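You operate a simulated robot arm through the tools that you are given. There is no shell and no other tool. Be economical: measure what you need, move in short steps, check, and stop when the job is done.

Carry out the task below with a simulated two-armed robot. There is one attempt and no reset: what you move stays moved.

TASK
Set the grey frame on posts five with both hands and lock both catches.
Fine: first move the white block from fixture five into the yellow tub.

It is judged by the outcome, as a careful person would: the job done as asked, and still so three seconds after it is handed in. It fails if anything else is knocked over, pushed out of place, dropped, spilled or broken.

THE ROBOT
Two 7-joint arms with two-finger parallel grippers on one trunk, on a base that drives. Base frame: it is fixed to the floor where the robot stands at the start and does not move with it; the origin is under the middle of the robot, x ahead of it, y to its left, z up. Units: mm, degrees, N and s.
The left shoulder is at the start at [60, 143, 926], the right one opposite. Places, roughly: inside the yellow tub [900, 300, 600]; posts five [600, 0, 900]; pink catch [400, 100, 1000]; white catch [400, -100, 1000]; lever one [-1500, 900, 800]; catch one [-2100, 800, 900]; switch one [-1600, 1000, 700]; dial one [-2000, 900, 800]; button one [-1700, 1000, 700]; lever two [-2100, 900, 800]; catch two [-2700, 800, 900]; switch two [-2300, 1000, 700]; dial two [-2600, 900, 800]; button two [-2400, 1000, 700]; lever three [-1500, -800, 800]; catch three [-2100, -700, 900]. Payload 1.57 kg a hand.
The tool frame of a hand sits at the grasp point between the pads (the TCP): z along the fingers, y along the line on which they close. The tips reach 30 mm beyond it. Largest opening 110 mm; finger width 24, thickness 12; the body of the gripper, 48 by 112 mm, starts 78 mm behind the TCP.
Orientation is told as [roll, pitch, yaw] about the base's x, y, z axes, in that order, counted from this pose: with the fingers straight down and closing along the base's y, the tool's x points along the base's -x, its y along +y and its z along -z.

THE INTERFACE
- The arms move only by the tool move_arm. It takes "left_plan", "right_plan" or both (then of equal length, played together; a hand with none holds still); each is a list of rows, each an object (a shift or turn left out is 0, a gripper value left out holds the last) with "linear": the shift along the tool's x, y, z in units of 200 mm (1.0 is 200 mm), a list of three; "turn": the turn, a rotation vector about the tool's x, y, z in units of 90 degrees (1.0 is 90 degrees), a list of three. In form: [{"linear": [x, y, z], "turn": [wx, wy, wz]}, ...]. A call has 1 to 10 rows; each row is the pose to reach, as a shift and turn from the pose commanded when the call began, along the tool's axes at that moment. "left_hand" and "right_hand" are, for a hand that has rows, the opening in per cent of the stroke, from 0 (shut) to 100 (fully open), set as the call begins (left out, the last holds). A call with a number of a shift or a turn outside -1 to 1 is refused whole. Rows are played at 5 a second. More than 50 mm and 8.6 degrees between two rows, or a gripper value outside its range, and nothing of the call is played. A pose out of reach is approached as far as the arm can. The call stops where the force on the tool passes 40 N (or 10 N more than at its start, if that is more) or the arm is blocked; 0.2 s more then pass. Each finger travels about 45 mm/s and halts on what it meets, pressing with about 43 N; the grip force reading is that of the motor and also rises with nothing between the fingers. The clock runs only during rows and for 0.2 s after the last one: add rows that repeat a pose to give the fingers time. The reply holds the time, the measured pose of the TCP, the force on the tool along the base axes, the opening and the grip force, in the units named above and with some noise, and new pictures: "views" is both (left out), scene, wrist or none (wrist: the cameras of the hands that moved).
- Cameras (640 x 400 px; columns grow to the right, rows downward): "scene" is now at [26.7, 8.8, 1535.1]; the picture's right is [0.14, -0.99, 0.00], its down [-0.78, -0.11, -0.62] and it looks along [0.61, 0.09, -0.79] (base axes); focal length 294 px, centre (320, 200). "left" rides on the left gripper at [70, -16, -141] in its tool frame; the picture's right is [0.23, 0.97, 0.00], its down [-0.86, 0.20, -0.48] and it looks along [-0.47, 0.11, 0.88] (tool axes); focal length 222 px, centre (320, 200). "right" rides on the right gripper at [70, 16, -141] in its tool frame; the picture's right is [-0.23, 0.97, 0.00], its down [-0.86, -0.20, -0.48] and it looks along [-0.47, -0.11, 0.88] (tool axes); focal length 222 px, centre (320, 200). There is no depth. A picture from a camera that has moved, and an enlarged one, comes with that camera's place and axes in the base frame and with its lens. The place of the scene camera against the robot may be out by one fixed shift of up to 25 mm in any direction.
- raise_lower(by): slides the trunk up (or, below 0, down) by that many mm; the arms and the scene camera ride with it, the base frame stays. It gives what a move gives, with no picture.
- roll_base(legs): drives the robot by 1 to 6 legs, each [ahead, left, turn to the left] in mm, mm and degrees, along the robot's own axes; the way and the turn of a leg run together, so that a leg with both is an arc; at most 1500 mm and 180 degrees a leg. The arms and the cameras ride along, it lands a little off, and it stops where it bumps. It gives what a move gives, and a new picture of the scene camera.
- turn_head(pan, tilt): turns the head with the scene camera to pan (to the left, within 86 degrees either way) and tilt (down, from -29 to 69), counted from straight ahead of the robot. It gives what a move gives, and a new picture of the scene camera.
- close_up(camera, box): a new picture of the part [left, top, right, bottom] of that camera's present view, enlarged. No time passes.
- job_done(): hands the job in; it is judged then, once.

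Go step by step. Nothing tells you exact positions but the pictures and the camera data: compare them with the known pose of the tool, close in by small moves and look again before you grip or let go. The budget is 120 turns and 170 pictures, counting those below and the enlarged ones. Unless the task says otherwise, let go and move clear before handing in, and close with one line.

The tools are called after "Call:" as a command line: name --argument value ..., lists and objects as JSON in quotes. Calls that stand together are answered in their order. move_arm: Moves the arms, as the interface text tells. Its arguments: {"type":"object","properties":{"left_plan":{"type":"array"},"left_hand":{"type":"number"},"right_plan":{"type":"array"},"right_hand":{"type":"number"},"views":{"type":"string","enum":["both","scene","wrist","none"]}},"required":[]} The other tools are called the same way: raise_lower (by) slides the trunk up or down; roll_base (legs) drives the base; turn_head (pan, tilt) turns the head that bears the scene camera; close_up (camera, box) takes an enlarged picture of a part of a camera's view; job_done () hands the job in.

At the start:

```text
clock: 0.0
left_tool_pos: [412.5, 306.3, 1000.2]
left_tool_rot: [0.0, 0.0, 0.0]
left_wrist_force: [-0.2, 1.2, -1.2]
left_gripper_width: 109.9
left_grip_force: 0.0
right_tool_pos: [496.9, -87.3, 999.2]
right_tool_rot: [0.0, 0.0, 0.0]
right_wrist_force: [0.1, 0.0, 0.0]
right_gripper_width: 109.7
right_grip_force: 0.1
trunk travel left (down, up): [-525.0, 65.0]
robot x, y, heading: [2.2, -0.6, 0.0]
head pan, tilt: [8.3, 51.9]
```

scene: 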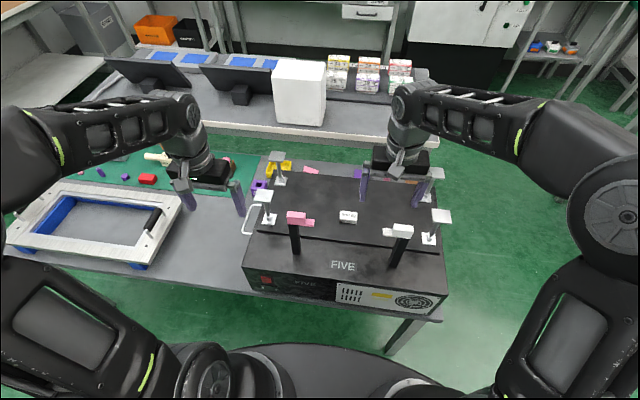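
right: 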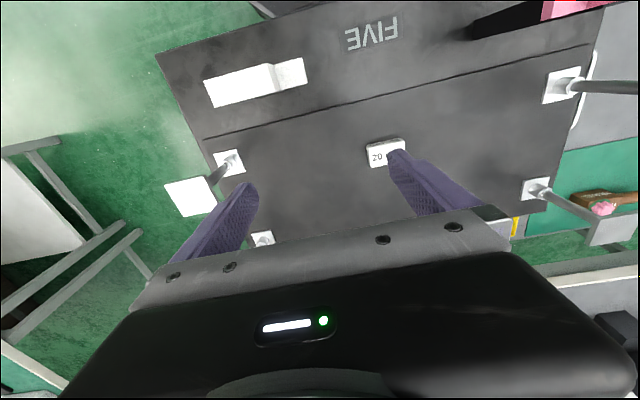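
left: 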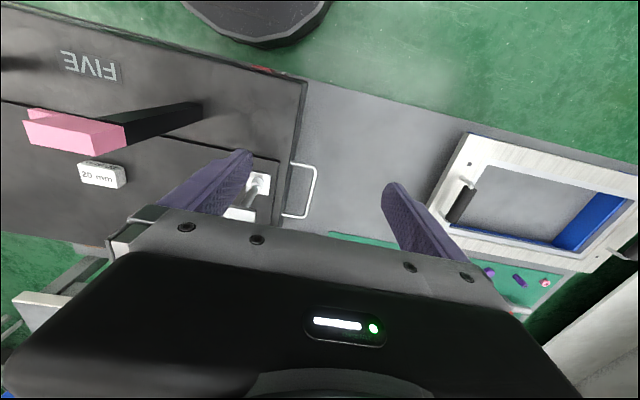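

I see a box marked FIVE with four posts, pink and white catches and a white block on top. The grey frame lies on the left of the table. I'll look closer before moving.

Call:
close_up --camera "scene" --box '[220, 140, 470, 320]'

Call:
close_up --camera "scene" --box '[0, 130, 280, 290]'

Call:
turn_head --pan 40 --tilt 45

```text
2.22 times, centred on (345, 230) of scene
camera zoom: at [26.7, 8.8, 1535.1], right [0.14, -0.99, 0.0], down [-0.78, -0.11, -0.62], along [0.61, 0.09, -0.79], focal length 654 px, centre (264, 133)
```

zoom: 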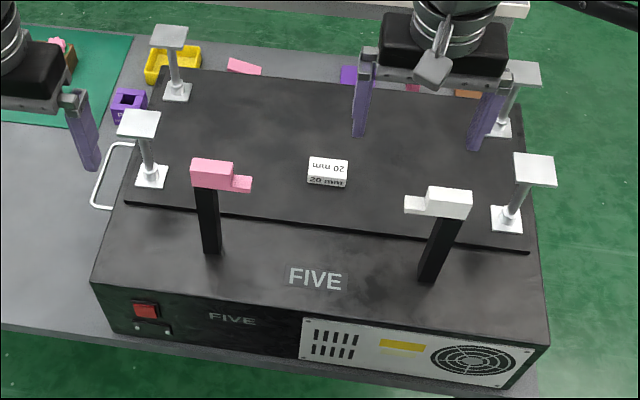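

```text
2.29 times, centred on (140, 210) of scene
camera zoom: at [26.7, 8.8, 1535.1], right [0.14, -0.99, 0.0], down [-0.78, -0.11, -0.62], along [0.61, 0.09, -0.79], focal length 672 px, centre (731, 177)
```

zoom: 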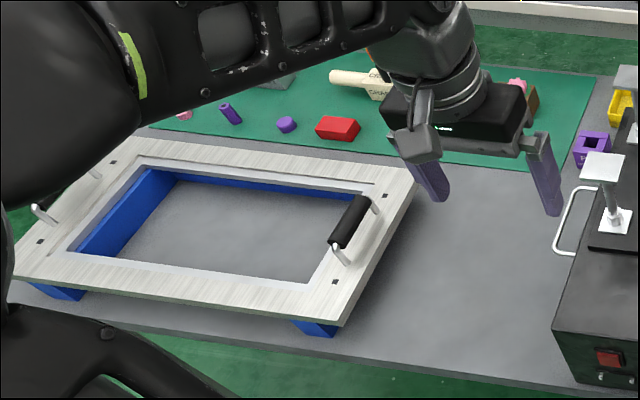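

```text
clock: 1.0
left_tool_pos: [411.5, 306.8, 1000.3]
left_tool_rot: [0.0, 0.1, -0.1]
left_wrist_force: [-0.7, 0.2, -0.3]
left_gripper_width: 110.2
left_grip_force: 0.0
right_tool_pos: [496.8, -87.4, 1000.5]
right_tool_rot: [0.1, 0.1, -0.1]
right_wrist_force: [-0.4, -0.4, 0.4]
right_gripper_width: 110.2
right_grip_force: 0.0
trunk travel left (down, up): [-525.0, 65.0]
robot x, y, heading: [-1.5, -0.5, -0.0]
head pan, tilt: [40.0, 45.0]
camera scene: at [14.6, 50.2, 1544.4], right [0.64, -0.77, 0.0], down [-0.54, -0.45, -0.71], along [0.54, 0.45, -0.71], focal length 294 px, centre (320, 200)
```

scene: 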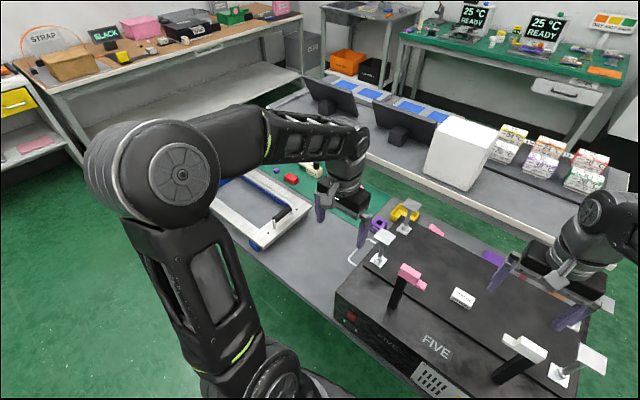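

The frame lies around [510, 905], the block is near [541, -2, 825] and the tub is near [900, 320]. I'll close up on the tub and shift the right hand out of the way.

Call:
close_up --camera "scene" --box '[340, 180, 480, 270]'

Call:
move_arm --right_plan '[{"linear": [0, 0, -0.2]}, {"linear": [0, -0.2, -0.4]}, {"linear": [0, -0.4, -0.5]}, {"linear": [0, -0.6, -0.5]}, {"linear": [0, -0.8, -0.5]}, {"linear": [0, -1.0, -0.5]}]' --left_plan '[{"linear": [0, 0, -0.2]}, {"linear": [-0.1, -0.2, -0.3]}, {"linear": [-0.2, -0.4, -0.3]}, {"linear": [-0.3, -0.6, -0.3]}, {"linear": [-0.4, -0.8, -0.3]}, {"linear": [-0.5, -1.0, -0.3]}]' --views "none"

```text
4.44 times, centred on (410, 225) of scene
camera zoom: at [14.6, 50.2, 1544.4], right [0.64, -0.77, 0.0], down [-0.54, -0.45, -0.71], along [0.54, 0.45, -0.71], focal length 1307 px, centre (-80, 89)
```

zoom: 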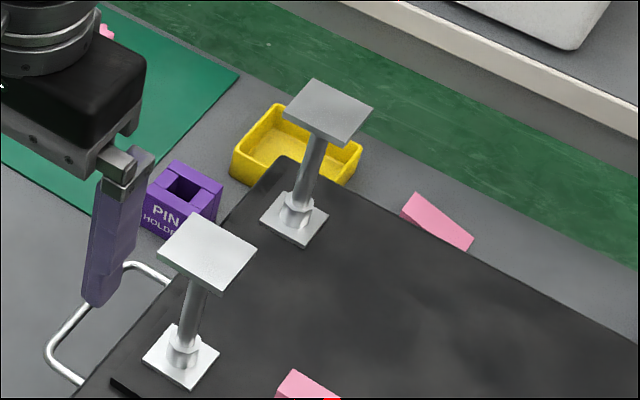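

```text
refused: row 2 steps farther than a row can; nothing moved
```

The tub sits behind the box, about [896, 312], roughly 110 by 90 mm. My last call was refused for step length, so I'll use shorter rows to bring the left hand over the block and move the right hand aside.

Call:
move_arm --right_plan '[{"linear": [0, 0, -0.2]}, {"linear": [0, -0.1, -0.4]}, {"linear": [0, -0.3, -0.5]}, {"linear": [0, -0.5, -0.5]}, {"linear": [0, -0.7, -0.5]}, {"linear": [0, -0.9, -0.5]}, {"linear": [0, -1.0, -0.5]}, {"linear": [0, -1.0, -0.5]}]' --left_plan '[{"linear": [0, 0, -0.2]}, {"linear": [-0.1, -0.1, -0.3]}, {"linear": [-0.2, -0.25, -0.3]}, {"linear": [-0.3, -0.4, -0.3]}, {"linear": [-0.4, -0.55, -0.3]}, {"linear": [-0.5, -0.7, -0.3]}, {"linear": [-0.6, -0.85, -0.3]}, {"linear": [-0.64, -1.0, -0.3]}]' --views "none"

```text
clock: 2.8
left_tool_pos: [541.4, 105.7, 1060.1]
left_tool_rot: [0.0, 0.0, 0.0]
left_wrist_force: [0.0, 0.1, 0.1]
left_gripper_width: 109.9
left_grip_force: 0.0
right_tool_pos: [498.6, -286.6, 1099.2]
right_tool_rot: [0.0, -0.1, 0.0]
right_wrist_force: [-0.2, 0.2, 0.7]
right_gripper_width: 110.0
right_grip_force: 0.1
trunk travel left (down, up): [-525.0, 65.0]
robot x, y, heading: [-2.0, -2.6, -0.4]
head pan, tilt: [40.0, 45.0]
```

The left hand is above the table, 108 mm to the left of the block. I'll move over the block while turning the gripper so that it closes on the block's short side.

Call:
move_arm --left_plan '[{"linear": [0, -0.1, 0], "turn": [0, 0, 0.09]}, {"linear": [0, -0.2, 0], "turn": [0, 0, 0.18]}, {"linear": [0, -0.3, 0], "turn": [0, 0, 0.27]}, {"linear": [0, -0.4, 0], "turn": [0, 0, 0.36]}, {"linear": [0, -0.5, 0], "turn": [0, 0, 0.45]}, {"linear": [0, -0.54, 0], "turn": [0, 0, 0.54]}, {"linear": [0, -0.54, 0], "turn": [0, 0, 0.63]}, {"linear": [0, -0.54, 0], "turn": [0, 0, 0.72]}, {"linear": [0, -0.54, 0], "turn": [0, 0, 0.81]}, {"linear": [0, -0.54, 0], "turn": [0, 0, 0.9]}]' --views "none"

Call:
move_arm --left_plan '[{"turn": [0, 0, 0.05]}, {"turn": [0, 0, 0.1]}, {"turn": [0, 0, 0.1]}]' --left_hand 60

```text
clock: 5.0
left_tool_pos: [540.0, -2.0, 1060.3]
left_tool_rot: [-0.1, 0.0, -81.0]
left_wrist_force: [0.7, -0.6, -0.1]
left_gripper_width: 110.1
left_grip_force: 0.1
right_tool_pos: [498.0, -288.3, 1100.2]
right_tool_rot: [0.1, 0.0, 0.1]
right_wrist_force: [-0.3, -0.2, 0.7]
right_gripper_width: 109.7
right_grip_force: 0.0
trunk travel left (down, up): [-525.0, 65.0]
robot x, y, heading: [1.5, 4.3, -0.2]
head pan, tilt: [40.0, 45.0]
```

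```text
clock: 5.8
left_tool_pos: [540.2, -2.2, 1059.9]
left_tool_rot: [0.1, 0.0, -90.1]
left_wrist_force: [0.4, -0.4, -0.4]
left_gripper_width: 65.9
left_grip_force: 0.0
right_tool_pos: [497.6, -288.0, 1098.5]
right_tool_rot: [0.1, 0.0, 0.0]
right_wrist_force: [0.3, -0.2, -1.5]
right_gripper_width: 109.9
right_grip_force: 0.1
trunk travel left (down, up): [-525.0, 65.0]
robot x, y, heading: [-4.1, 2.1, -0.2]
head pan, tilt: [40.0, 45.0]
camera scene: at [14.6, 50.1, 1544.4], right [0.64, -0.77, 0.0], down [-0.54, -0.45, -0.71], along [0.54, 0.45, -0.71], focal length 294 px, centre (320, 200)
camera left: at [523.3, 68.8, 1201.7], right [0.97, 0.23, 0.0], down [0.2, -0.86, 0.48], along [0.11, -0.47, -0.88], focal length 222 px, centre (320, 200)
```

scene: 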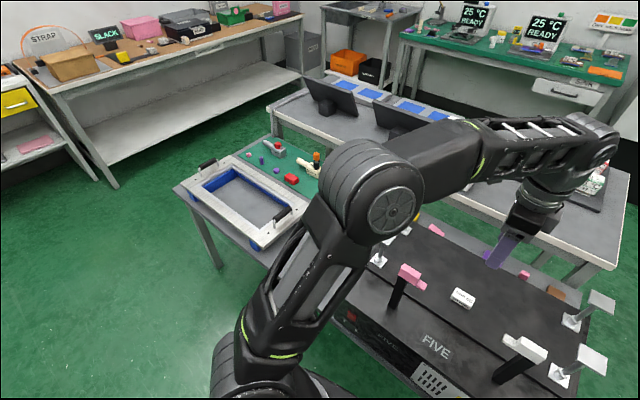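
left: 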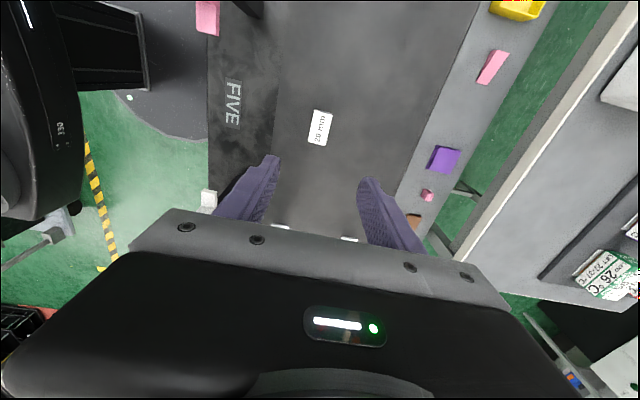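

The block is centred at about [538, 0] and squared to the axes. I'll descend to a look-again height.

Call:
move_arm --left_plan '[{"linear": [0, 0, 0.2]}, {"linear": [0, 0, 0.4]}, {"linear": [0, 0, 0.6]}, {"linear": [0, 0, 0.8]}, {"linear": [0, 0, 0.9]}, {"linear": [0, 0, 0.9]}]' --views "wrist"

```text
clock: 7.2
left_tool_pos: [539.4, -2.9, 879.3]
left_tool_rot: [0.0, 0.0, -89.9]
left_wrist_force: [0.9, 0.1, 0.2]
left_gripper_width: 66.1
left_grip_force: 0.1
right_tool_pos: [498.5, -287.3, 1099.0]
right_tool_rot: [0.1, 0.1, 0.0]
right_wrist_force: [-0.7, 0.5, 1.1]
right_gripper_width: 110.1
right_grip_force: 0.1
trunk travel left (down, up): [-525.0, 65.0]
robot x, y, heading: [-4.2, 0.6, 0.2]
head pan, tilt: [40.0, 45.0]
camera left: at [521.9, 68.2, 1022.0], right [0.97, 0.23, 0.0], down [0.2, -0.86, 0.48], along [0.11, -0.47, -0.88], focal length 222 px, centre (320, 200)
```

left: 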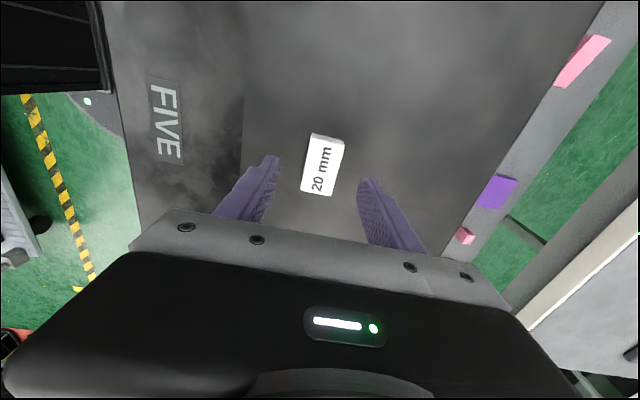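

The block's top is near z=834 and centred between the fingers. I'll descend so that the tips straddle it, then close.

Call:
move_arm --left_plan '[{"linear": [0.02, 0, 0.1]}, {"linear": [0.02, 0, 0.16]}, {"linear": [0.02, 0, 0.16]}]' --views "wrist"

```text
clock: 8.0
left_tool_pos: [539.3, 2.3, 847.2]
left_tool_rot: [0.1, 0.0, -89.9]
left_wrist_force: [-0.1, 0.6, 1.0]
left_gripper_width: 65.6
left_grip_force: 0.1
right_tool_pos: [497.8, -287.1, 1099.3]
right_tool_rot: [0.1, 0.0, 0.1]
right_wrist_force: [1.3, 0.1, -0.9]
right_gripper_width: 110.0
right_grip_force: 0.1
trunk travel left (down, up): [-525.0, 65.0]
robot x, y, heading: [-3.0, 1.4, -0.1]
head pan, tilt: [40.0, 45.0]
camera left: at [521.9, 73.4, 990.2], right [0.97, 0.23, 0.0], down [0.2, -0.86, 0.48], along [0.11, -0.47, -0.88], focal length 222 px, centre (320, 200)
```

left: 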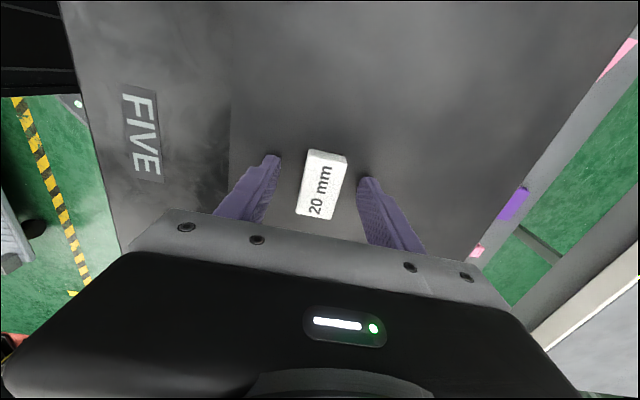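

The fingers straddle the block, so I'll close them.

Call:
move_arm --left_plan '[{"linear": [0, 0, 0]}, {"linear": [0, 0, 0]}, {"linear": [0, 0, 0]}, {"linear": [0, 0, 0]}, {"linear": [0, 0, 0]}]' --left_hand 0 --views "none"

Call:
move_arm --left_plan '[{"linear": [0, 0, -0.2]}, {"linear": [0, 0, -0.4]}, {"linear": [0, 0, -0.6]}, {"linear": [0, 0, -0.8]}, {"linear": [0, 0, -1.0]}]' --views "wrist"

```text
clock: 9.2
left_tool_pos: [540.1, 3.1, 847.6]
left_tool_rot: [0.0, -0.1, -90.0]
left_wrist_force: [0.8, 0.3, 0.6]
left_gripper_width: 28.9
left_grip_force: 38.5
right_tool_pos: [497.0, -287.1, 1100.3]
right_tool_rot: [0.0, 0.0, -0.1]
right_wrist_force: [0.0, 0.0, 0.2]
right_gripper_width: 109.9
right_grip_force: 0.0
trunk travel left (down, up): [-525.0, 65.0]
robot x, y, heading: [0.5, -3.3, 0.0]
head pan, tilt: [40.0, 45.0]
```

```text
clock: 10.4
left_tool_pos: [538.4, 2.8, 1048.2]
left_tool_rot: [-0.1, 0.0, -90.0]
left_wrist_force: [-0.3, -0.2, 0.3]
left_gripper_width: 0.0
left_grip_force: 21.8
right_tool_pos: [497.3, -287.6, 1099.4]
right_tool_rot: [0.1, 0.0, 0.0]
right_wrist_force: [-0.1, -0.3, -0.1]
right_gripper_width: 109.9
right_grip_force: 0.2
trunk travel left (down, up): [-525.0, 65.0]
robot x, y, heading: [-3.9, -2.1, 0.1]
head pan, tilt: [40.0, 45.0]
camera left: at [521.5, 74.2, 1189.8], right [0.97, 0.23, 0.0], down [0.2, -0.86, 0.48], along [0.11, -0.47, -0.88], focal length 222 px, centre (320, 200)
```

left: 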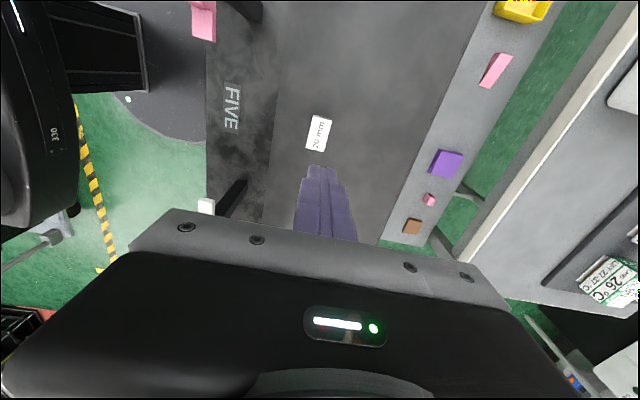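

The block slipped out and stayed where it was, so the grip was too shallow or the lift too fast. I'll reopen, go down until the tips almost touch, and lift slowly.

Call:
move_arm --left_plan '[{"linear": [0, 0, 0.1]}, {"linear": [0, 0, 0.3]}, {"linear": [0, 0, 0.5]}, {"linear": [0, 0, 0.7]}, {"linear": [0, 0, 0.9]}, {"linear": [0, 0, 1.0]}, {"linear": [0, 0, 1.0]}]' --left_hand 60 --views "none"

Call:
move_arm --left_plan '[{"linear": [0, 0, 0.01]}, {"linear": [0, 0, 0.02]}, {"linear": [0, 0, 0.03]}, {"linear": [0, 0, 0.04]}, {"linear": [0, 0, 0.05]}]' --views "wrist"

```text
clock: 12.0
left_tool_pos: [539.4, 0.2, 847.7]
left_tool_rot: [0.2, -0.1, -90.0]
left_wrist_force: [-0.4, 3.4, 20.8]
left_gripper_width: 66.2
left_grip_force: 0.6
right_tool_pos: [497.5, -286.9, 1100.7]
right_tool_rot: [0.0, -0.1, 0.0]
right_wrist_force: [-0.6, -1.0, 0.2]
right_gripper_width: 110.1
right_grip_force: 0.1
trunk travel left (down, up): [-525.0, 65.0]
robot x, y, heading: [-0.4, 1.4, -0.0]
head pan, tilt: [40.0, 45.0]
```

```text
clock: 12.5
left_tool_pos: [541.6, 1.3, 847.1]
left_tool_rot: [0.3, -0.1, -90.0]
left_wrist_force: [-3.1, 4.8, 19.3]
left_gripper_width: 69.6
left_grip_force: 1.4
right_tool_pos: [498.4, -286.6, 1099.6]
right_tool_rot: [0.1, 0.1, 0.0]
right_wrist_force: [1.4, 0.2, 0.1]
right_gripper_width: 110.0
right_grip_force: 0.0
trunk travel left (down, up): [-525.0, 65.0]
robot x, y, heading: [-2.3, -1.3, 0.0]
head pan, tilt: [40.0, 45.0]
stopped in row 2 (left hand): the force on the tool passed its limit (the readings are from after the stop); the commanded pose is now the measured one
camera left: at [523.2, 73.0, 990.2], right [0.97, 0.23, 0.01], down [0.2, -0.85, 0.48], along [0.12, -0.47, -0.88], focal length 222 px, centre (320, 200)
```

left: 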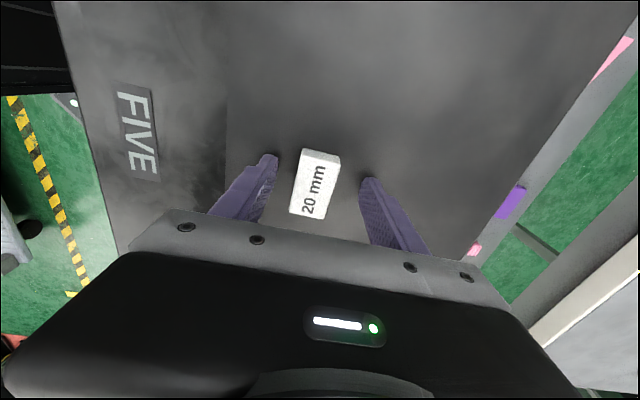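

The tips touch the plate at z=847. I'll back off 2 mm, grip longer and lift slowly while watching the force.

Call:
move_arm --left_plan '[{"linear": [0, 0, -0.01]}, {"linear": [0, 0, -0.01]}, {"linear": [0, 0, -0.01]}, {"linear": [0, 0, -0.01]}, {"linear": [0, 0, -0.01]}, {"linear": [0, 0, -0.01]}, {"linear": [0, 0, -0.01]}, {"linear": [0, 0, -0.01]}]' --left_hand 0 --views "none"

Call:
move_arm --left_plan '[{"linear": [0, 0, -0.01]}, {"linear": [0, 0, -0.02]}, {"linear": [0, 0, -0.03]}, {"linear": [0, 0, -0.04]}]' --views "wrist"

```text
clock: 14.3
left_tool_pos: [541.3, 1.8, 848.6]
left_tool_rot: [0.3, -0.1, -90.0]
left_wrist_force: [-1.6, -1.7, 2.6]
left_gripper_width: 29.0
left_grip_force: 38.7
right_tool_pos: [498.8, -287.5, 1100.4]
right_tool_rot: [0.1, 0.0, 0.0]
right_wrist_force: [-1.1, -1.0, 0.0]
right_gripper_width: 109.9
right_grip_force: 0.1
trunk travel left (down, up): [-525.0, 65.0]
robot x, y, heading: [-2.0, 1.5, -0.2]
head pan, tilt: [40.0, 45.0]
```

```text
clock: 15.3
left_tool_pos: [543.2, 1.5, 855.9]
left_tool_rot: [0.3, 0.0, -90.0]
left_wrist_force: [-0.5, -0.9, -0.9]
left_gripper_width: 29.0
left_grip_force: 39.3
right_tool_pos: [498.3, -288.5, 1098.6]
right_tool_rot: [-0.1, 0.1, 0.0]
right_wrist_force: [-0.1, -0.7, 1.0]
right_gripper_width: 110.1
right_grip_force: 0.0
trunk travel left (down, up): [-525.0, 65.0]
robot x, y, heading: [-4.0, 1.9, 0.1]
head pan, tilt: [40.0, 45.0]
camera left: at [523.9, 72.7, 998.8], right [0.97, 0.23, 0.0], down [0.2, -0.85, 0.48], along [0.11, -0.47, -0.88], focal length 222 px, centre (320, 200)
```

left: 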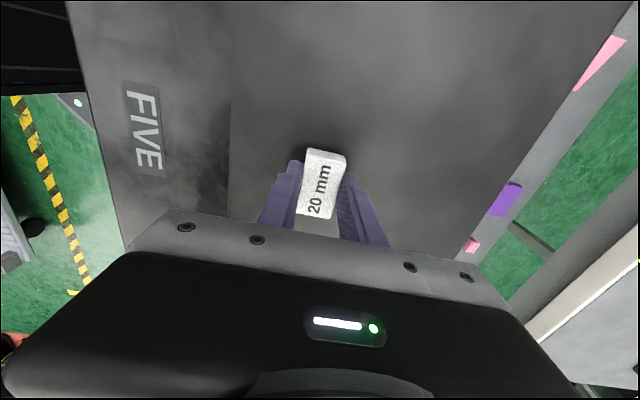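

The block seems to be rising with the fingers. I'll continue gently.

Call:
move_arm --left_plan '[{"linear": [0, 0, -0.04]}, {"linear": [0, 0, -0.1]}, {"linear": [0, 0, -0.16]}, {"linear": [0, 0, -0.22]}, {"linear": [0, 0, -0.28]}, {"linear": [0, 0, -0.34]}, {"linear": [0, 0, -0.4]}, {"linear": [0, 0, -0.46]}, {"linear": [0, 0, -0.5]}, {"linear": [0, 0, -0.5]}]' --views "wrist"

```text
clock: 17.5
left_tool_pos: [541.4, 2.8, 956.6]
left_tool_rot: [0.3, -0.1, -90.0]
left_wrist_force: [0.0, 0.4, -0.8]
left_gripper_width: 29.1
left_grip_force: 38.8
right_tool_pos: [497.8, -289.0, 1098.8]
right_tool_rot: [0.0, 0.0, 0.1]
right_wrist_force: [-0.4, -0.6, 0.4]
right_gripper_width: 110.3
right_grip_force: 0.1
trunk travel left (down, up): [-525.0, 65.0]
robot x, y, heading: [0.1, -0.5, 0.0]
head pan, tilt: [40.0, 45.0]
camera left: at [523.3, 73.2, 1098.3], right [0.97, 0.23, 0.0], down [0.2, -0.85, 0.48], along [0.11, -0.47, -0.88], focal length 222 px, centre (320, 200)
```

left: 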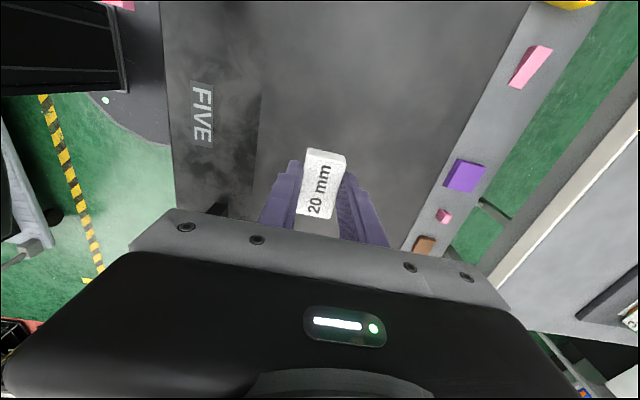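

The block is held firmly. I'll raise it slowly and swing it left, then drive left and somewhat ahead for reach to the tub.

Call:
move_arm --left_plan '[{"linear": [0, 0, -0.1]}, {"linear": [0, 0, -0.2]}, {"linear": [0, 0, -0.3]}, {"linear": [0, 0, -0.4]}, {"linear": [0, 0, -0.5]}, {"linear": [0.1, 0, -0.55]}, {"linear": [0.2, 0, -0.55]}, {"linear": [0.3, 0, -0.55]}, {"linear": [0.4, 0, -0.55]}, {"linear": [0.5, 0, -0.55]}]' --views "none"

Call:
roll_base --legs '[[0, 170, 0]]'

```text
clock: 19.7
left_tool_pos: [541.5, 100.2, 1064.7]
left_tool_rot: [0.3, -0.1, -90.0]
left_wrist_force: [-0.2, 0.3, -0.5]
left_gripper_width: 29.0
left_grip_force: 39.3
right_tool_pos: [497.1, -287.2, 1098.8]
right_tool_rot: [0.0, 0.1, 0.1]
right_wrist_force: [0.0, 0.2, 0.6]
right_gripper_width: 110.0
right_grip_force: 0.1
trunk travel left (down, up): [-525.0, 65.0]
robot x, y, heading: [0.6, -2.9, 0.1]
head pan, tilt: [40.0, 45.0]
```

```text
clock: 21.2
left_tool_pos: [541.5, 273.7, 1065.0]
left_tool_rot: [0.4, 0.0, -89.9]
left_wrist_force: [0.4, 0.6, -1.2]
left_gripper_width: 28.8
left_grip_force: 39.1
right_tool_pos: [498.4, -115.2, 1099.7]
right_tool_rot: [-0.1, 0.1, 0.2]
right_wrist_force: [-0.3, -0.5, 0.6]
right_gripper_width: 110.0
right_grip_force: 0.0
trunk travel left (down, up): [-525.0, 65.0]
robot x, y, heading: [-1.8, 170.9, 0.1]
head pan, tilt: [40.0, 45.0]
camera scene: at [14.3, 222.5, 1544.4], right [0.64, -0.77, 0.0], down [-0.54, -0.46, -0.71], along [0.54, 0.45, -0.71], focal length 294 px, centre (320, 200)
```

scene: 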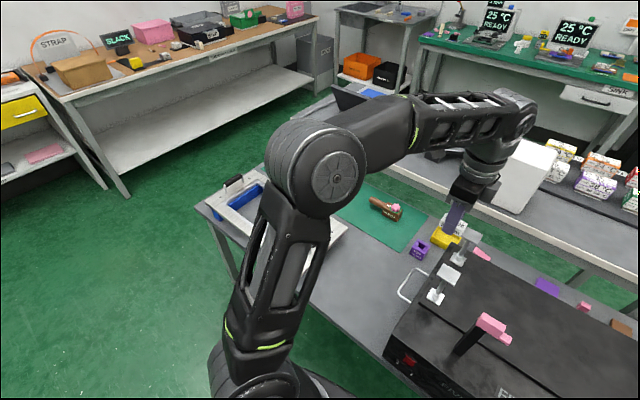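

I'm now at y=171. Next I'll drive ahead a little so the low base goes under the table edge.

Call:
roll_base --legs '[[120, 0, 0]]'

Call:
turn_head --pan 10 --tilt 50

```text
clock: 22.4
left_tool_pos: [661.2, 270.7, 1065.5]
left_tool_rot: [0.1, -0.1, -90.0]
left_wrist_force: [0.1, -0.4, -1.5]
left_gripper_width: 28.9
left_grip_force: 39.5
right_tool_pos: [616.8, -117.2, 1098.7]
right_tool_rot: [0.0, 0.1, 0.0]
right_wrist_force: [1.4, -0.3, 0.0]
right_gripper_width: 110.0
right_grip_force: 0.1
trunk travel left (down, up): [-525.0, 65.0]
robot x, y, heading: [119.0, 170.5, 0.2]
head pan, tilt: [40.0, 45.0]
camera scene: at [135.1, 220.9, 1544.4], right [0.64, -0.77, 0.0], down [-0.54, -0.45, -0.71], along [0.54, 0.45, -0.71], focal length 294 px, centre (320, 200)
```

scene: 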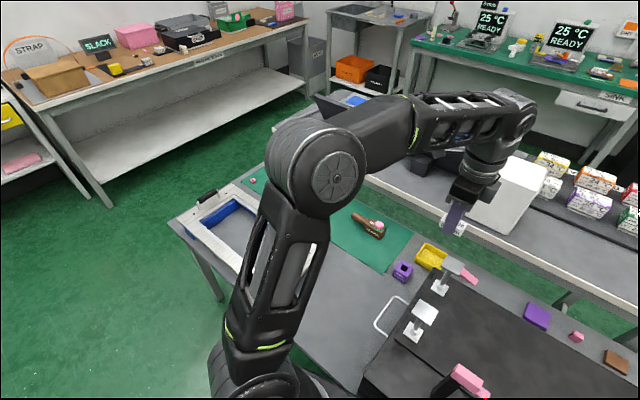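

```text
clock: 23.4
left_tool_pos: [660.7, 269.9, 1066.0]
left_tool_rot: [0.3, -0.2, -90.1]
left_wrist_force: [0.5, 0.1, -1.3]
left_gripper_width: 28.9
left_grip_force: 39.0
right_tool_pos: [616.7, -117.1, 1099.4]
right_tool_rot: [0.0, 0.1, -0.1]
right_wrist_force: [-0.2, 0.2, -0.5]
right_gripper_width: 110.1
right_grip_force: 0.1
trunk travel left (down, up): [-525.0, 65.0]
robot x, y, heading: [116.7, 171.2, -0.2]
head pan, tilt: [10.0, 50.0]
camera scene: at [146.6, 182.1, 1537.5], right [0.17, -0.98, 0.0], down [-0.75, -0.13, -0.64], along [0.63, 0.11, -0.77], focal length 294 px, centre (320, 200)
```

scene: 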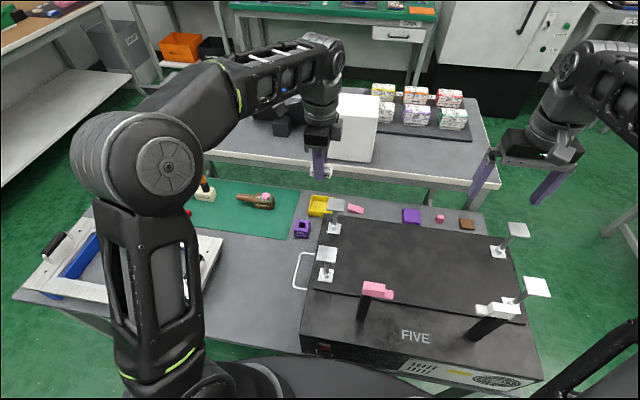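

No bump so far. The tub is still about 790 mm from my axis, so I'll go 50 mm further.

Call:
roll_base --legs '[[50, 0, 0]]'

Call:
close_up --camera "scene" --box '[240, 160, 400, 260]'

```text
clock: 24.3
left_tool_pos: [710.3, 269.2, 1064.7]
left_tool_rot: [0.1, 0.0, -90.2]
left_wrist_force: [1.2, -0.6, -1.3]
left_gripper_width: 29.2
left_grip_force: 38.3
right_tool_pos: [667.9, -118.0, 1098.2]
right_tool_rot: [-0.1, 0.0, -0.1]
right_wrist_force: [-0.1, -0.4, 0.1]
right_gripper_width: 109.9
right_grip_force: 0.0
trunk travel left (down, up): [-525.0, 65.0]
robot x, y, heading: [167.2, 167.4, -0.1]
head pan, tilt: [10.0, 50.0]
camera scene: at [198.3, 181.9, 1537.4], right [0.17, -0.99, 0.0], down [-0.76, -0.13, -0.64], along [0.63, 0.11, -0.77], focal length 294 px, centre (320, 200)
```

scene: 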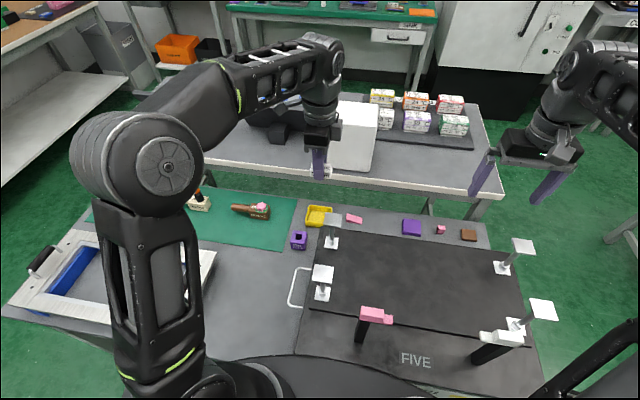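

```text
4.00 times, centred on (320, 210) of scene
camera zoom: at [198.3, 181.9, 1537.4], right [0.17, -0.99, 0.0], down [-0.76, -0.13, -0.64], along [0.63, 0.11, -0.77], focal length 1177 px, centre (320, 160)
```

zoom: 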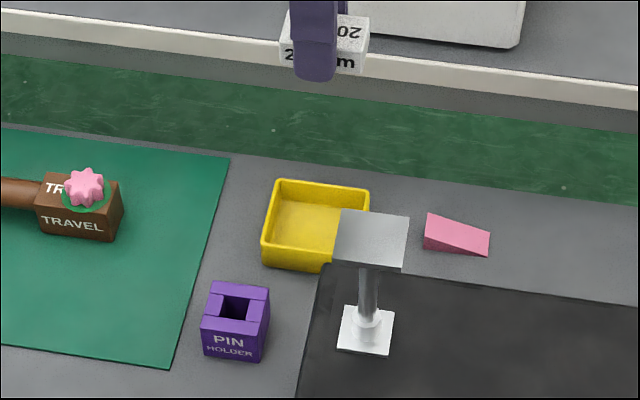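

The left hand with the block sits well ahead of me, and the tub is clearly visible. Before going on I'll check the dark body at the bottom of the picture to be sure I'm not touching the box.

Call:
turn_head --pan 0 --tilt 69

```text
clock: 25.1
left_tool_pos: [710.4, 270.5, 1066.2]
left_tool_rot: [0.2, -0.1, -90.1]
left_wrist_force: [-0.1, 0.3, -0.9]
left_gripper_width: 29.0
left_grip_force: 38.7
right_tool_pos: [665.7, -117.3, 1098.9]
right_tool_rot: [0.0, 0.0, -0.1]
right_wrist_force: [-0.5, 0.0, -0.3]
right_gripper_width: 110.0
right_grip_force: 0.1
trunk travel left (down, up): [-525.0, 65.0]
robot x, y, heading: [164.8, 169.3, -0.3]
head pan, tilt: [0.0, 68.8]
camera scene: at [176.3, 168.6, 1515.6], right [0.0, -1.0, 0.0], down [-0.93, 0.0, -0.36], along [0.36, 0.0, -0.93], focal length 294 px, centre (320, 200)
```

scene: 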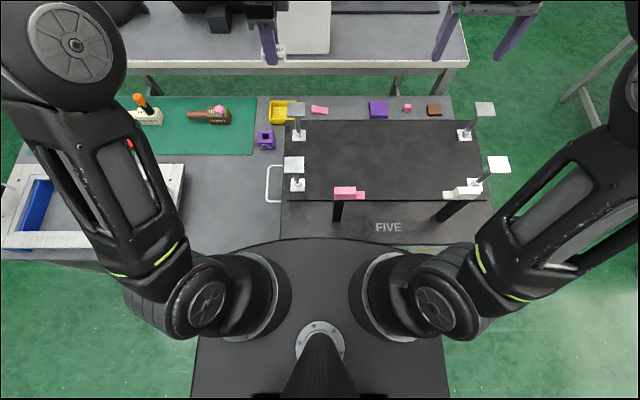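

The torso is clear of the box. I'll shift the block left past the post plates, then forward over the tub.

Call:
move_arm --left_plan '[{"linear": [0.1, 0, 0]}, {"linear": [0.21, 0, 0]}, {"linear": [0.21, 0.15, 0]}, {"linear": [0.21, 0.3, 0.05]}, {"linear": [0.21, 0.45, 0.15]}, {"linear": [0.21, 0.6, 0.25]}, {"linear": [0.21, 0.7, 0.35]}, {"linear": [0.21, 0.8, 0.45]}, {"linear": [0.21, 0.88, 0.55]}, {"linear": [0.21, 0.91, 0.65]}]' --views "wrist"

```text
clock: 27.3
left_tool_pos: [832.9, 297.0, 969.3]
left_tool_rot: [0.5, -0.2, -90.2]
left_wrist_force: [-0.1, -0.1, 0.0]
left_gripper_width: 29.0
left_grip_force: 38.5
left hand out of reach, approached as far as the arm can: row 4, 5, 6, 7, 8, 9, 10
right_tool_pos: [665.1, -117.8, 1099.0]
right_tool_rot: [0.1, -0.1, 0.0]
right_wrist_force: [0.0, 0.1, 0.5]
right_gripper_width: 109.6
right_grip_force: 0.0
trunk travel left (down, up): [-525.0, 65.0]
robot x, y, heading: [164.5, 171.4, -0.4]
head pan, tilt: [0.0, 68.8]
camera left: at [814.9, 368.3, 1111.9], right [0.97, 0.23, 0.01], down [0.19, -0.85, 0.48], along [0.11, -0.47, -0.88], focal length 222 px, centre (320, 200)
```

left: 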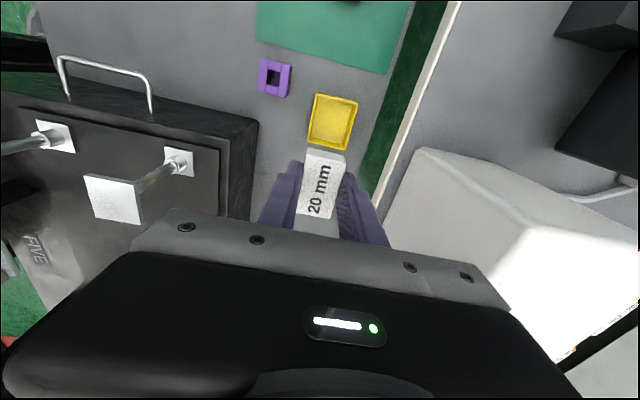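

The wrist camera puts the tub at about [863, 293]; the hand is at its reach limit at this height. Lower down it should reach, so I'll descend and check.

Call:
move_arm --left_plan '[{"linear": [0, 0, 0.1]}, {"linear": [0, 0, 0.2]}, {"linear": [0, 0, 0.3]}, {"linear": [0, 0, 0.4]}, {"linear": [0, 0, 0.5]}, {"linear": [0, 0, 0.6]}]' --views "wrist"

```text
clock: 28.7
left_tool_pos: [832.9, 300.6, 851.3]
left_tool_rot: [0.3, -0.1, -90.1]
left_wrist_force: [0.4, -0.5, -0.3]
left_gripper_width: 28.9
left_grip_force: 38.6
right_tool_pos: [666.1, -118.1, 1099.3]
right_tool_rot: [0.0, 0.0, -0.1]
right_wrist_force: [0.9, 0.3, -0.2]
right_gripper_width: 109.9
right_grip_force: 0.0
trunk travel left (down, up): [-525.0, 65.0]
robot x, y, heading: [169.0, 170.6, -0.0]
head pan, tilt: [0.0, 68.8]
camera left: at [814.8, 371.0, 993.6], right [0.97, 0.23, 0.0], down [0.2, -0.85, 0.48], along [0.11, -0.47, -0.88], focal length 222 px, centre (320, 200)
```

left: 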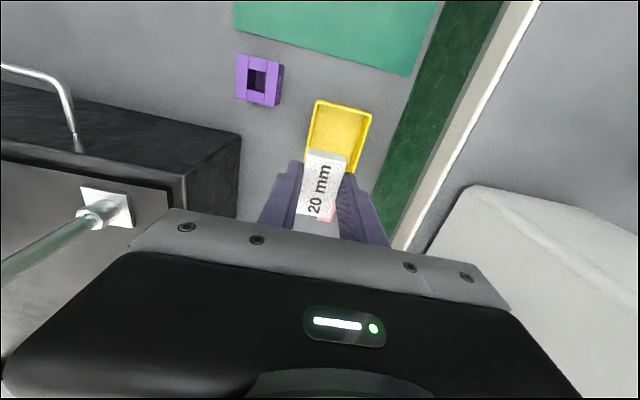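

Two wrist views agree on the tub centre at [865, 291]. I'll move there while lowering, then look again.

Call:
move_arm --left_plan '[{"linear": [-0.02, 0.02, 0.1]}, {"linear": [-0.045, 0.04, 0.2]}, {"linear": [-0.045, 0.06, 0.3]}, {"linear": [-0.045, 0.09, 0.4]}, {"linear": [-0.045, 0.12, 0.5]}, {"linear": [-0.045, 0.14, 0.6]}, {"linear": [-0.045, 0.16, 0.65]}, {"linear": [-0.045, 0.16, 0.65]}]' --views "wrist"

```text
clock: 30.5
left_tool_pos: [861.9, 292.2, 723.4]
left_tool_rot: [0.2, -0.1, -90.0]
left_wrist_force: [0.9, 0.9, -0.2]
left_gripper_width: 29.1
left_grip_force: 39.0
left hand out of reach, approached as far as the arm can: row 7
right_tool_pos: [666.8, -117.5, 1098.8]
right_tool_rot: [0.0, 0.0, -0.2]
right_wrist_force: [-0.5, 0.8, -0.8]
right_gripper_width: 109.9
right_grip_force: 0.0
trunk travel left (down, up): [-525.0, 65.0]
robot x, y, heading: [166.4, 173.1, -0.1]
head pan, tilt: [0.0, 68.8]
camera left: at [844.1, 361.9, 865.1], right [0.97, 0.23, 0.0], down [0.2, -0.85, 0.48], along [0.11, -0.47, -0.88], focal length 222 px, centre (320, 200)
```

left: 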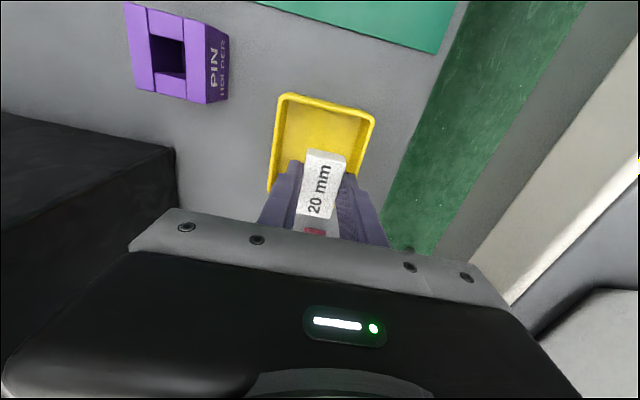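

The hand is centred over the tub. I'll go down slowly into it.

Call:
move_arm --left_plan '[{"linear": [0, 0, 0.1]}, {"linear": [0, 0, 0.2]}, {"linear": [0, 0, 0.3]}, {"linear": [0, 0, 0.4]}, {"linear": [0, 0, 0.46]}, {"linear": [0, 0, 0.49]}, {"linear": [0, 0, 0.51]}, {"linear": [0, 0, 0.51]}]' --views "wrist"

```text
clock: 31.4
left_tool_pos: [851.8, 294.4, 676.2]
left_tool_rot: [0.7, -0.1, -90.1]
left_wrist_force: [-7.4, -1.0, 15.2]
left_gripper_width: 29.0
left_grip_force: 38.8
left hand out of reach, approached as far as the arm can: row 1, 2, 3, 4
right_tool_pos: [665.1, -116.7, 1098.7]
right_tool_rot: [0.0, 0.1, -0.1]
right_wrist_force: [1.1, 0.9, -0.8]
right_gripper_width: 110.1
right_grip_force: 0.0
trunk travel left (down, up): [-525.0, 65.0]
robot x, y, heading: [170.1, 170.7, -0.1]
head pan, tilt: [0.0, 68.8]
stopped in row 4 (left hand): the force on the tool passed its limit (the readings are from after the stop); the commanded pose is now the measured one
camera left: at [834.1, 365.6, 817.0], right [0.97, 0.23, 0.01], down [0.19, -0.85, 0.48], along [0.12, -0.47, -0.88], focal length 222 px, centre (320, 200)
```

left: 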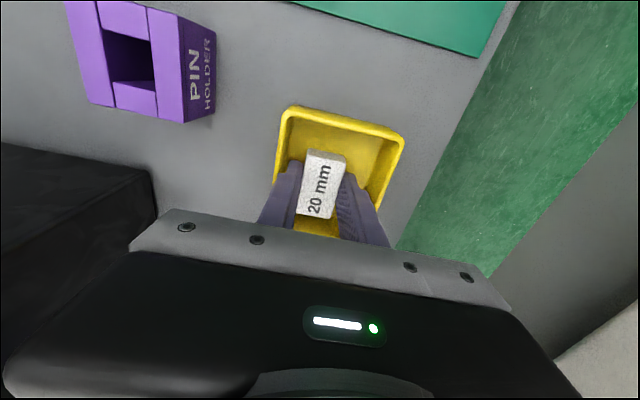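

The hand was pulled short to x=852 at the reach limit and something touched, most likely a finger on the tub's near rim or the forearm on a post. I'll back up a little and look.

Call:
move_arm --left_plan '[{"linear": [0, 0, -0.06]}, {"linear": [0, 0, -0.15]}]' --views "none"

Call:
turn_head --pan 12 --tilt 52

Call:
close_up --camera "scene" --box '[200, 60, 420, 280]'

```text
clock: 32.0
left_tool_pos: [852.3, 293.8, 704.8]
left_tool_rot: [0.6, -0.1, -90.1]
left_wrist_force: [0.5, -0.2, -1.5]
left_gripper_width: 28.8
left_grip_force: 38.4
right_tool_pos: [665.7, -116.8, 1099.2]
right_tool_rot: [0.0, 0.1, 0.0]
right_wrist_force: [-0.4, 0.6, -0.1]
right_gripper_width: 110.3
right_grip_force: 0.1
trunk travel left (down, up): [-525.0, 65.0]
robot x, y, heading: [168.2, 169.9, -0.0]
head pan, tilt: [0.0, 68.8]
```

```text
clock: 32.8
left_tool_pos: [852.7, 295.3, 703.4]
left_tool_rot: [0.6, -0.1, -90.0]
left_wrist_force: [-0.6, 0.2, -0.3]
left_gripper_width: 28.9
left_grip_force: 38.8
right_tool_pos: [666.6, -116.6, 1098.1]
right_tool_rot: [0.0, 0.0, 0.0]
right_wrist_force: [0.4, -0.7, 0.2]
right_gripper_width: 110.0
right_grip_force: 0.0
trunk travel left (down, up): [-525.0, 65.0]
robot x, y, heading: [165.4, 172.4, -0.1]
head pan, tilt: [12.0, 52.0]
camera scene: at [193.7, 184.2, 1534.8], right [0.21, -0.98, 0.0], down [-0.77, -0.16, -0.61], along [0.6, 0.13, -0.79], focal length 294 px, centre (320, 200)
```

scene: 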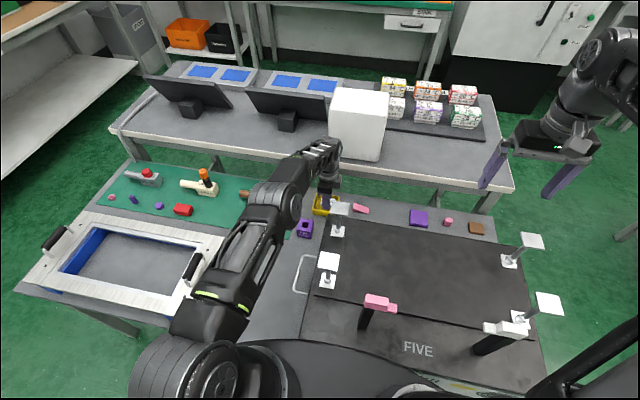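

```text
1.82 times, centred on (310, 170) of scene
camera zoom: at [193.7, 184.2, 1534.8], right [0.21, -0.98, 0.0], down [-0.77, -0.16, -0.61], along [0.6, 0.13, -0.79], focal length 535 px, centre (338, 254)
```

zoom: 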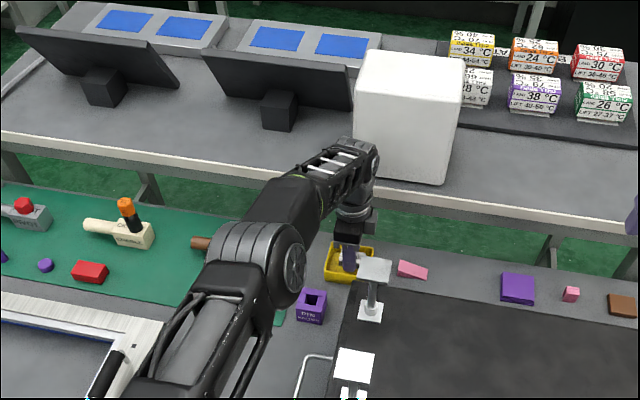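

The forearm is well clear of the posts, so it was a finger on the rim because the arm is at full stretch. I'll tilt the tool forward about 12 degrees to gain reach and recentre over the tub.

Call:
move_arm --left_plan '[{"linear": [0, 0.0, -0.1], "turn": [-0.04, 0, 0]}, {"linear": [0, 0.03, -0.1], "turn": [-0.09, 0, 0]}, {"linear": [-0.01, 0.05, -0.05], "turn": [-0.133, 0, 0]}, {"linear": [-0.01, 0.06, 0], "turn": [-0.133, 0, 0]}, {"linear": [-0.01, 0.06, 0], "turn": [-0.133, 0, 0]}]' --views "wrist"

```text
clock: 34.0
left_tool_pos: [864.5, 292.3, 702.9]
left_tool_rot: [12.6, -0.1, -90.1]
left_wrist_force: [-0.1, -0.5, -0.8]
left_gripper_width: 29.2
left_grip_force: 39.2
right_tool_pos: [665.4, -118.4, 1098.2]
right_tool_rot: [0.0, 0.1, 0.1]
right_wrist_force: [0.0, -0.5, 0.6]
right_gripper_width: 110.1
right_grip_force: 0.1
trunk travel left (down, up): [-525.0, 65.0]
robot x, y, heading: [169.8, 170.1, -0.1]
head pan, tilt: [12.0, 52.0]
camera left: at [816.9, 363.1, 838.7], right [0.95, 0.23, 0.21], down [0.09, -0.85, 0.51], along [0.3, -0.47, -0.83], focal length 222 px, centre (320, 200)
```

left: 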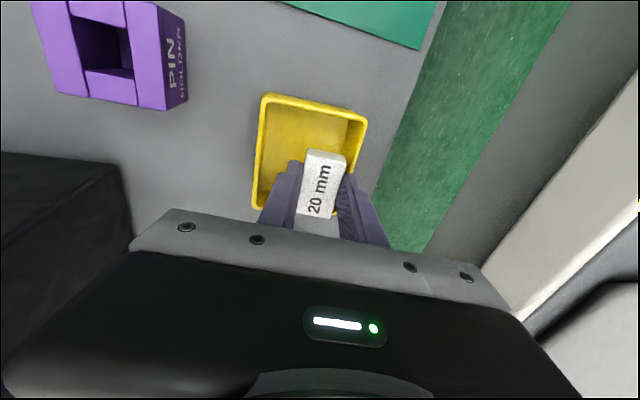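

The rim corners put the tub centre at about [868, 284]. I'll descend straight down along base z with that small correction.

Call:
move_arm --left_plan '[{"linear": [-0.03, 0.015, 0.0]}, {"linear": [-0.03, -0.007, 0.1]}, {"linear": [-0.03, -0.029, 0.2]}, {"linear": [-0.03, -0.051, 0.3]}, {"linear": [-0.03, -0.063, 0.355]}, {"linear": [-0.03, -0.068, 0.38]}, {"linear": [-0.03, -0.072, 0.397]}, {"linear": [-0.03, -0.072, 0.397]}]' --views "wrist"

```text
clock: 34.7
left_tool_pos: [880.6, 286.2, 695.3]
left_tool_rot: [14.8, -0.2, -89.9]
left_wrist_force: [-3.0, -0.1, 19.2]
left_gripper_width: 28.9
left_grip_force: 38.9
right_tool_pos: [665.7, -116.9, 1098.8]
right_tool_rot: [0.0, -0.1, 0.0]
right_wrist_force: [1.1, 0.1, 0.5]
right_gripper_width: 110.3
right_grip_force: 0.0
trunk travel left (down, up): [-525.0, 65.0]
robot x, y, heading: [166.1, 170.6, -0.2]
head pan, tilt: [12.0, 52.0]
stopped in row 3 (left hand): the force on the tool passed its limit (the readings are from after the stop); the commanded pose is now the measured one
camera left: at [828.2, 357.4, 829.1], right [0.94, 0.23, 0.25], down [0.07, -0.85, 0.52], along [0.33, -0.47, -0.82], focal length 222 px, centre (320, 200)
```

left: 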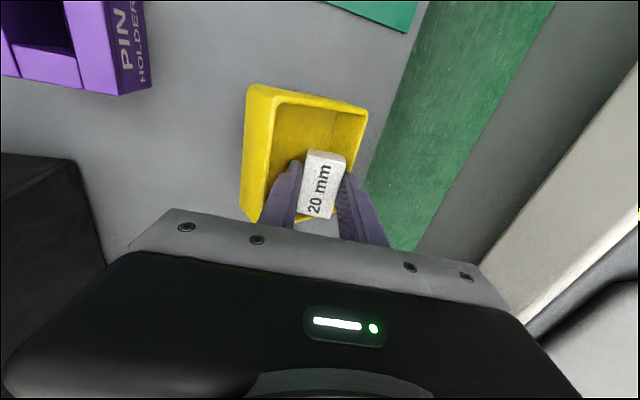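

The rim turns out to be higher than I took it, z≈667 by comparing two views, and the tub narrower in x (about 816–895). The fingers pressed its right wall. I'll rise straight up and look at where the tub is now.

Call:
move_arm --left_plan '[{"linear": [0, 0.0, -0.05]}, {"linear": [0, 0.05, -0.2]}, {"linear": [0, 0.06, -0.3]}, {"linear": [0, 0.06, -0.3]}]' --views "wrist"

```text
clock: 35.7
left_tool_pos: [875.4, 286.4, 752.6]
left_tool_rot: [14.2, -0.2, -89.9]
left_wrist_force: [-0.2, -0.3, -1.3]
left_gripper_width: 29.1
left_grip_force: 38.6
right_tool_pos: [666.1, -116.5, 1099.4]
right_tool_rot: [-0.1, -0.1, -0.1]
right_wrist_force: [-0.4, 0.5, -0.7]
right_gripper_width: 109.9
right_grip_force: 0.1
trunk travel left (down, up): [-525.0, 65.0]
robot x, y, heading: [167.7, 172.1, -0.1]
head pan, tilt: [12.0, 52.0]
camera left: at [824.6, 357.4, 885.4], right [0.94, 0.23, 0.24], down [0.08, -0.85, 0.52], along [0.32, -0.47, -0.82], focal length 222 px, centre (320, 200)
```

left: 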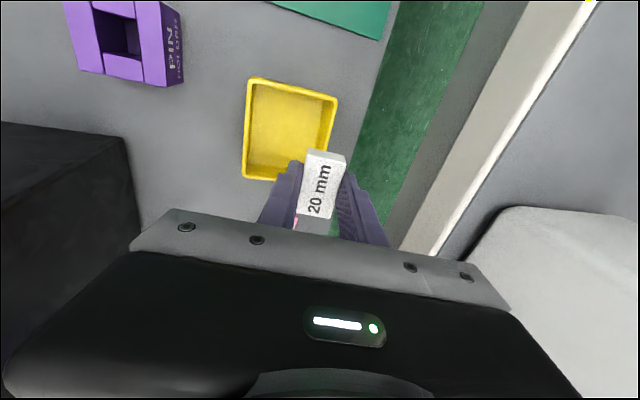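

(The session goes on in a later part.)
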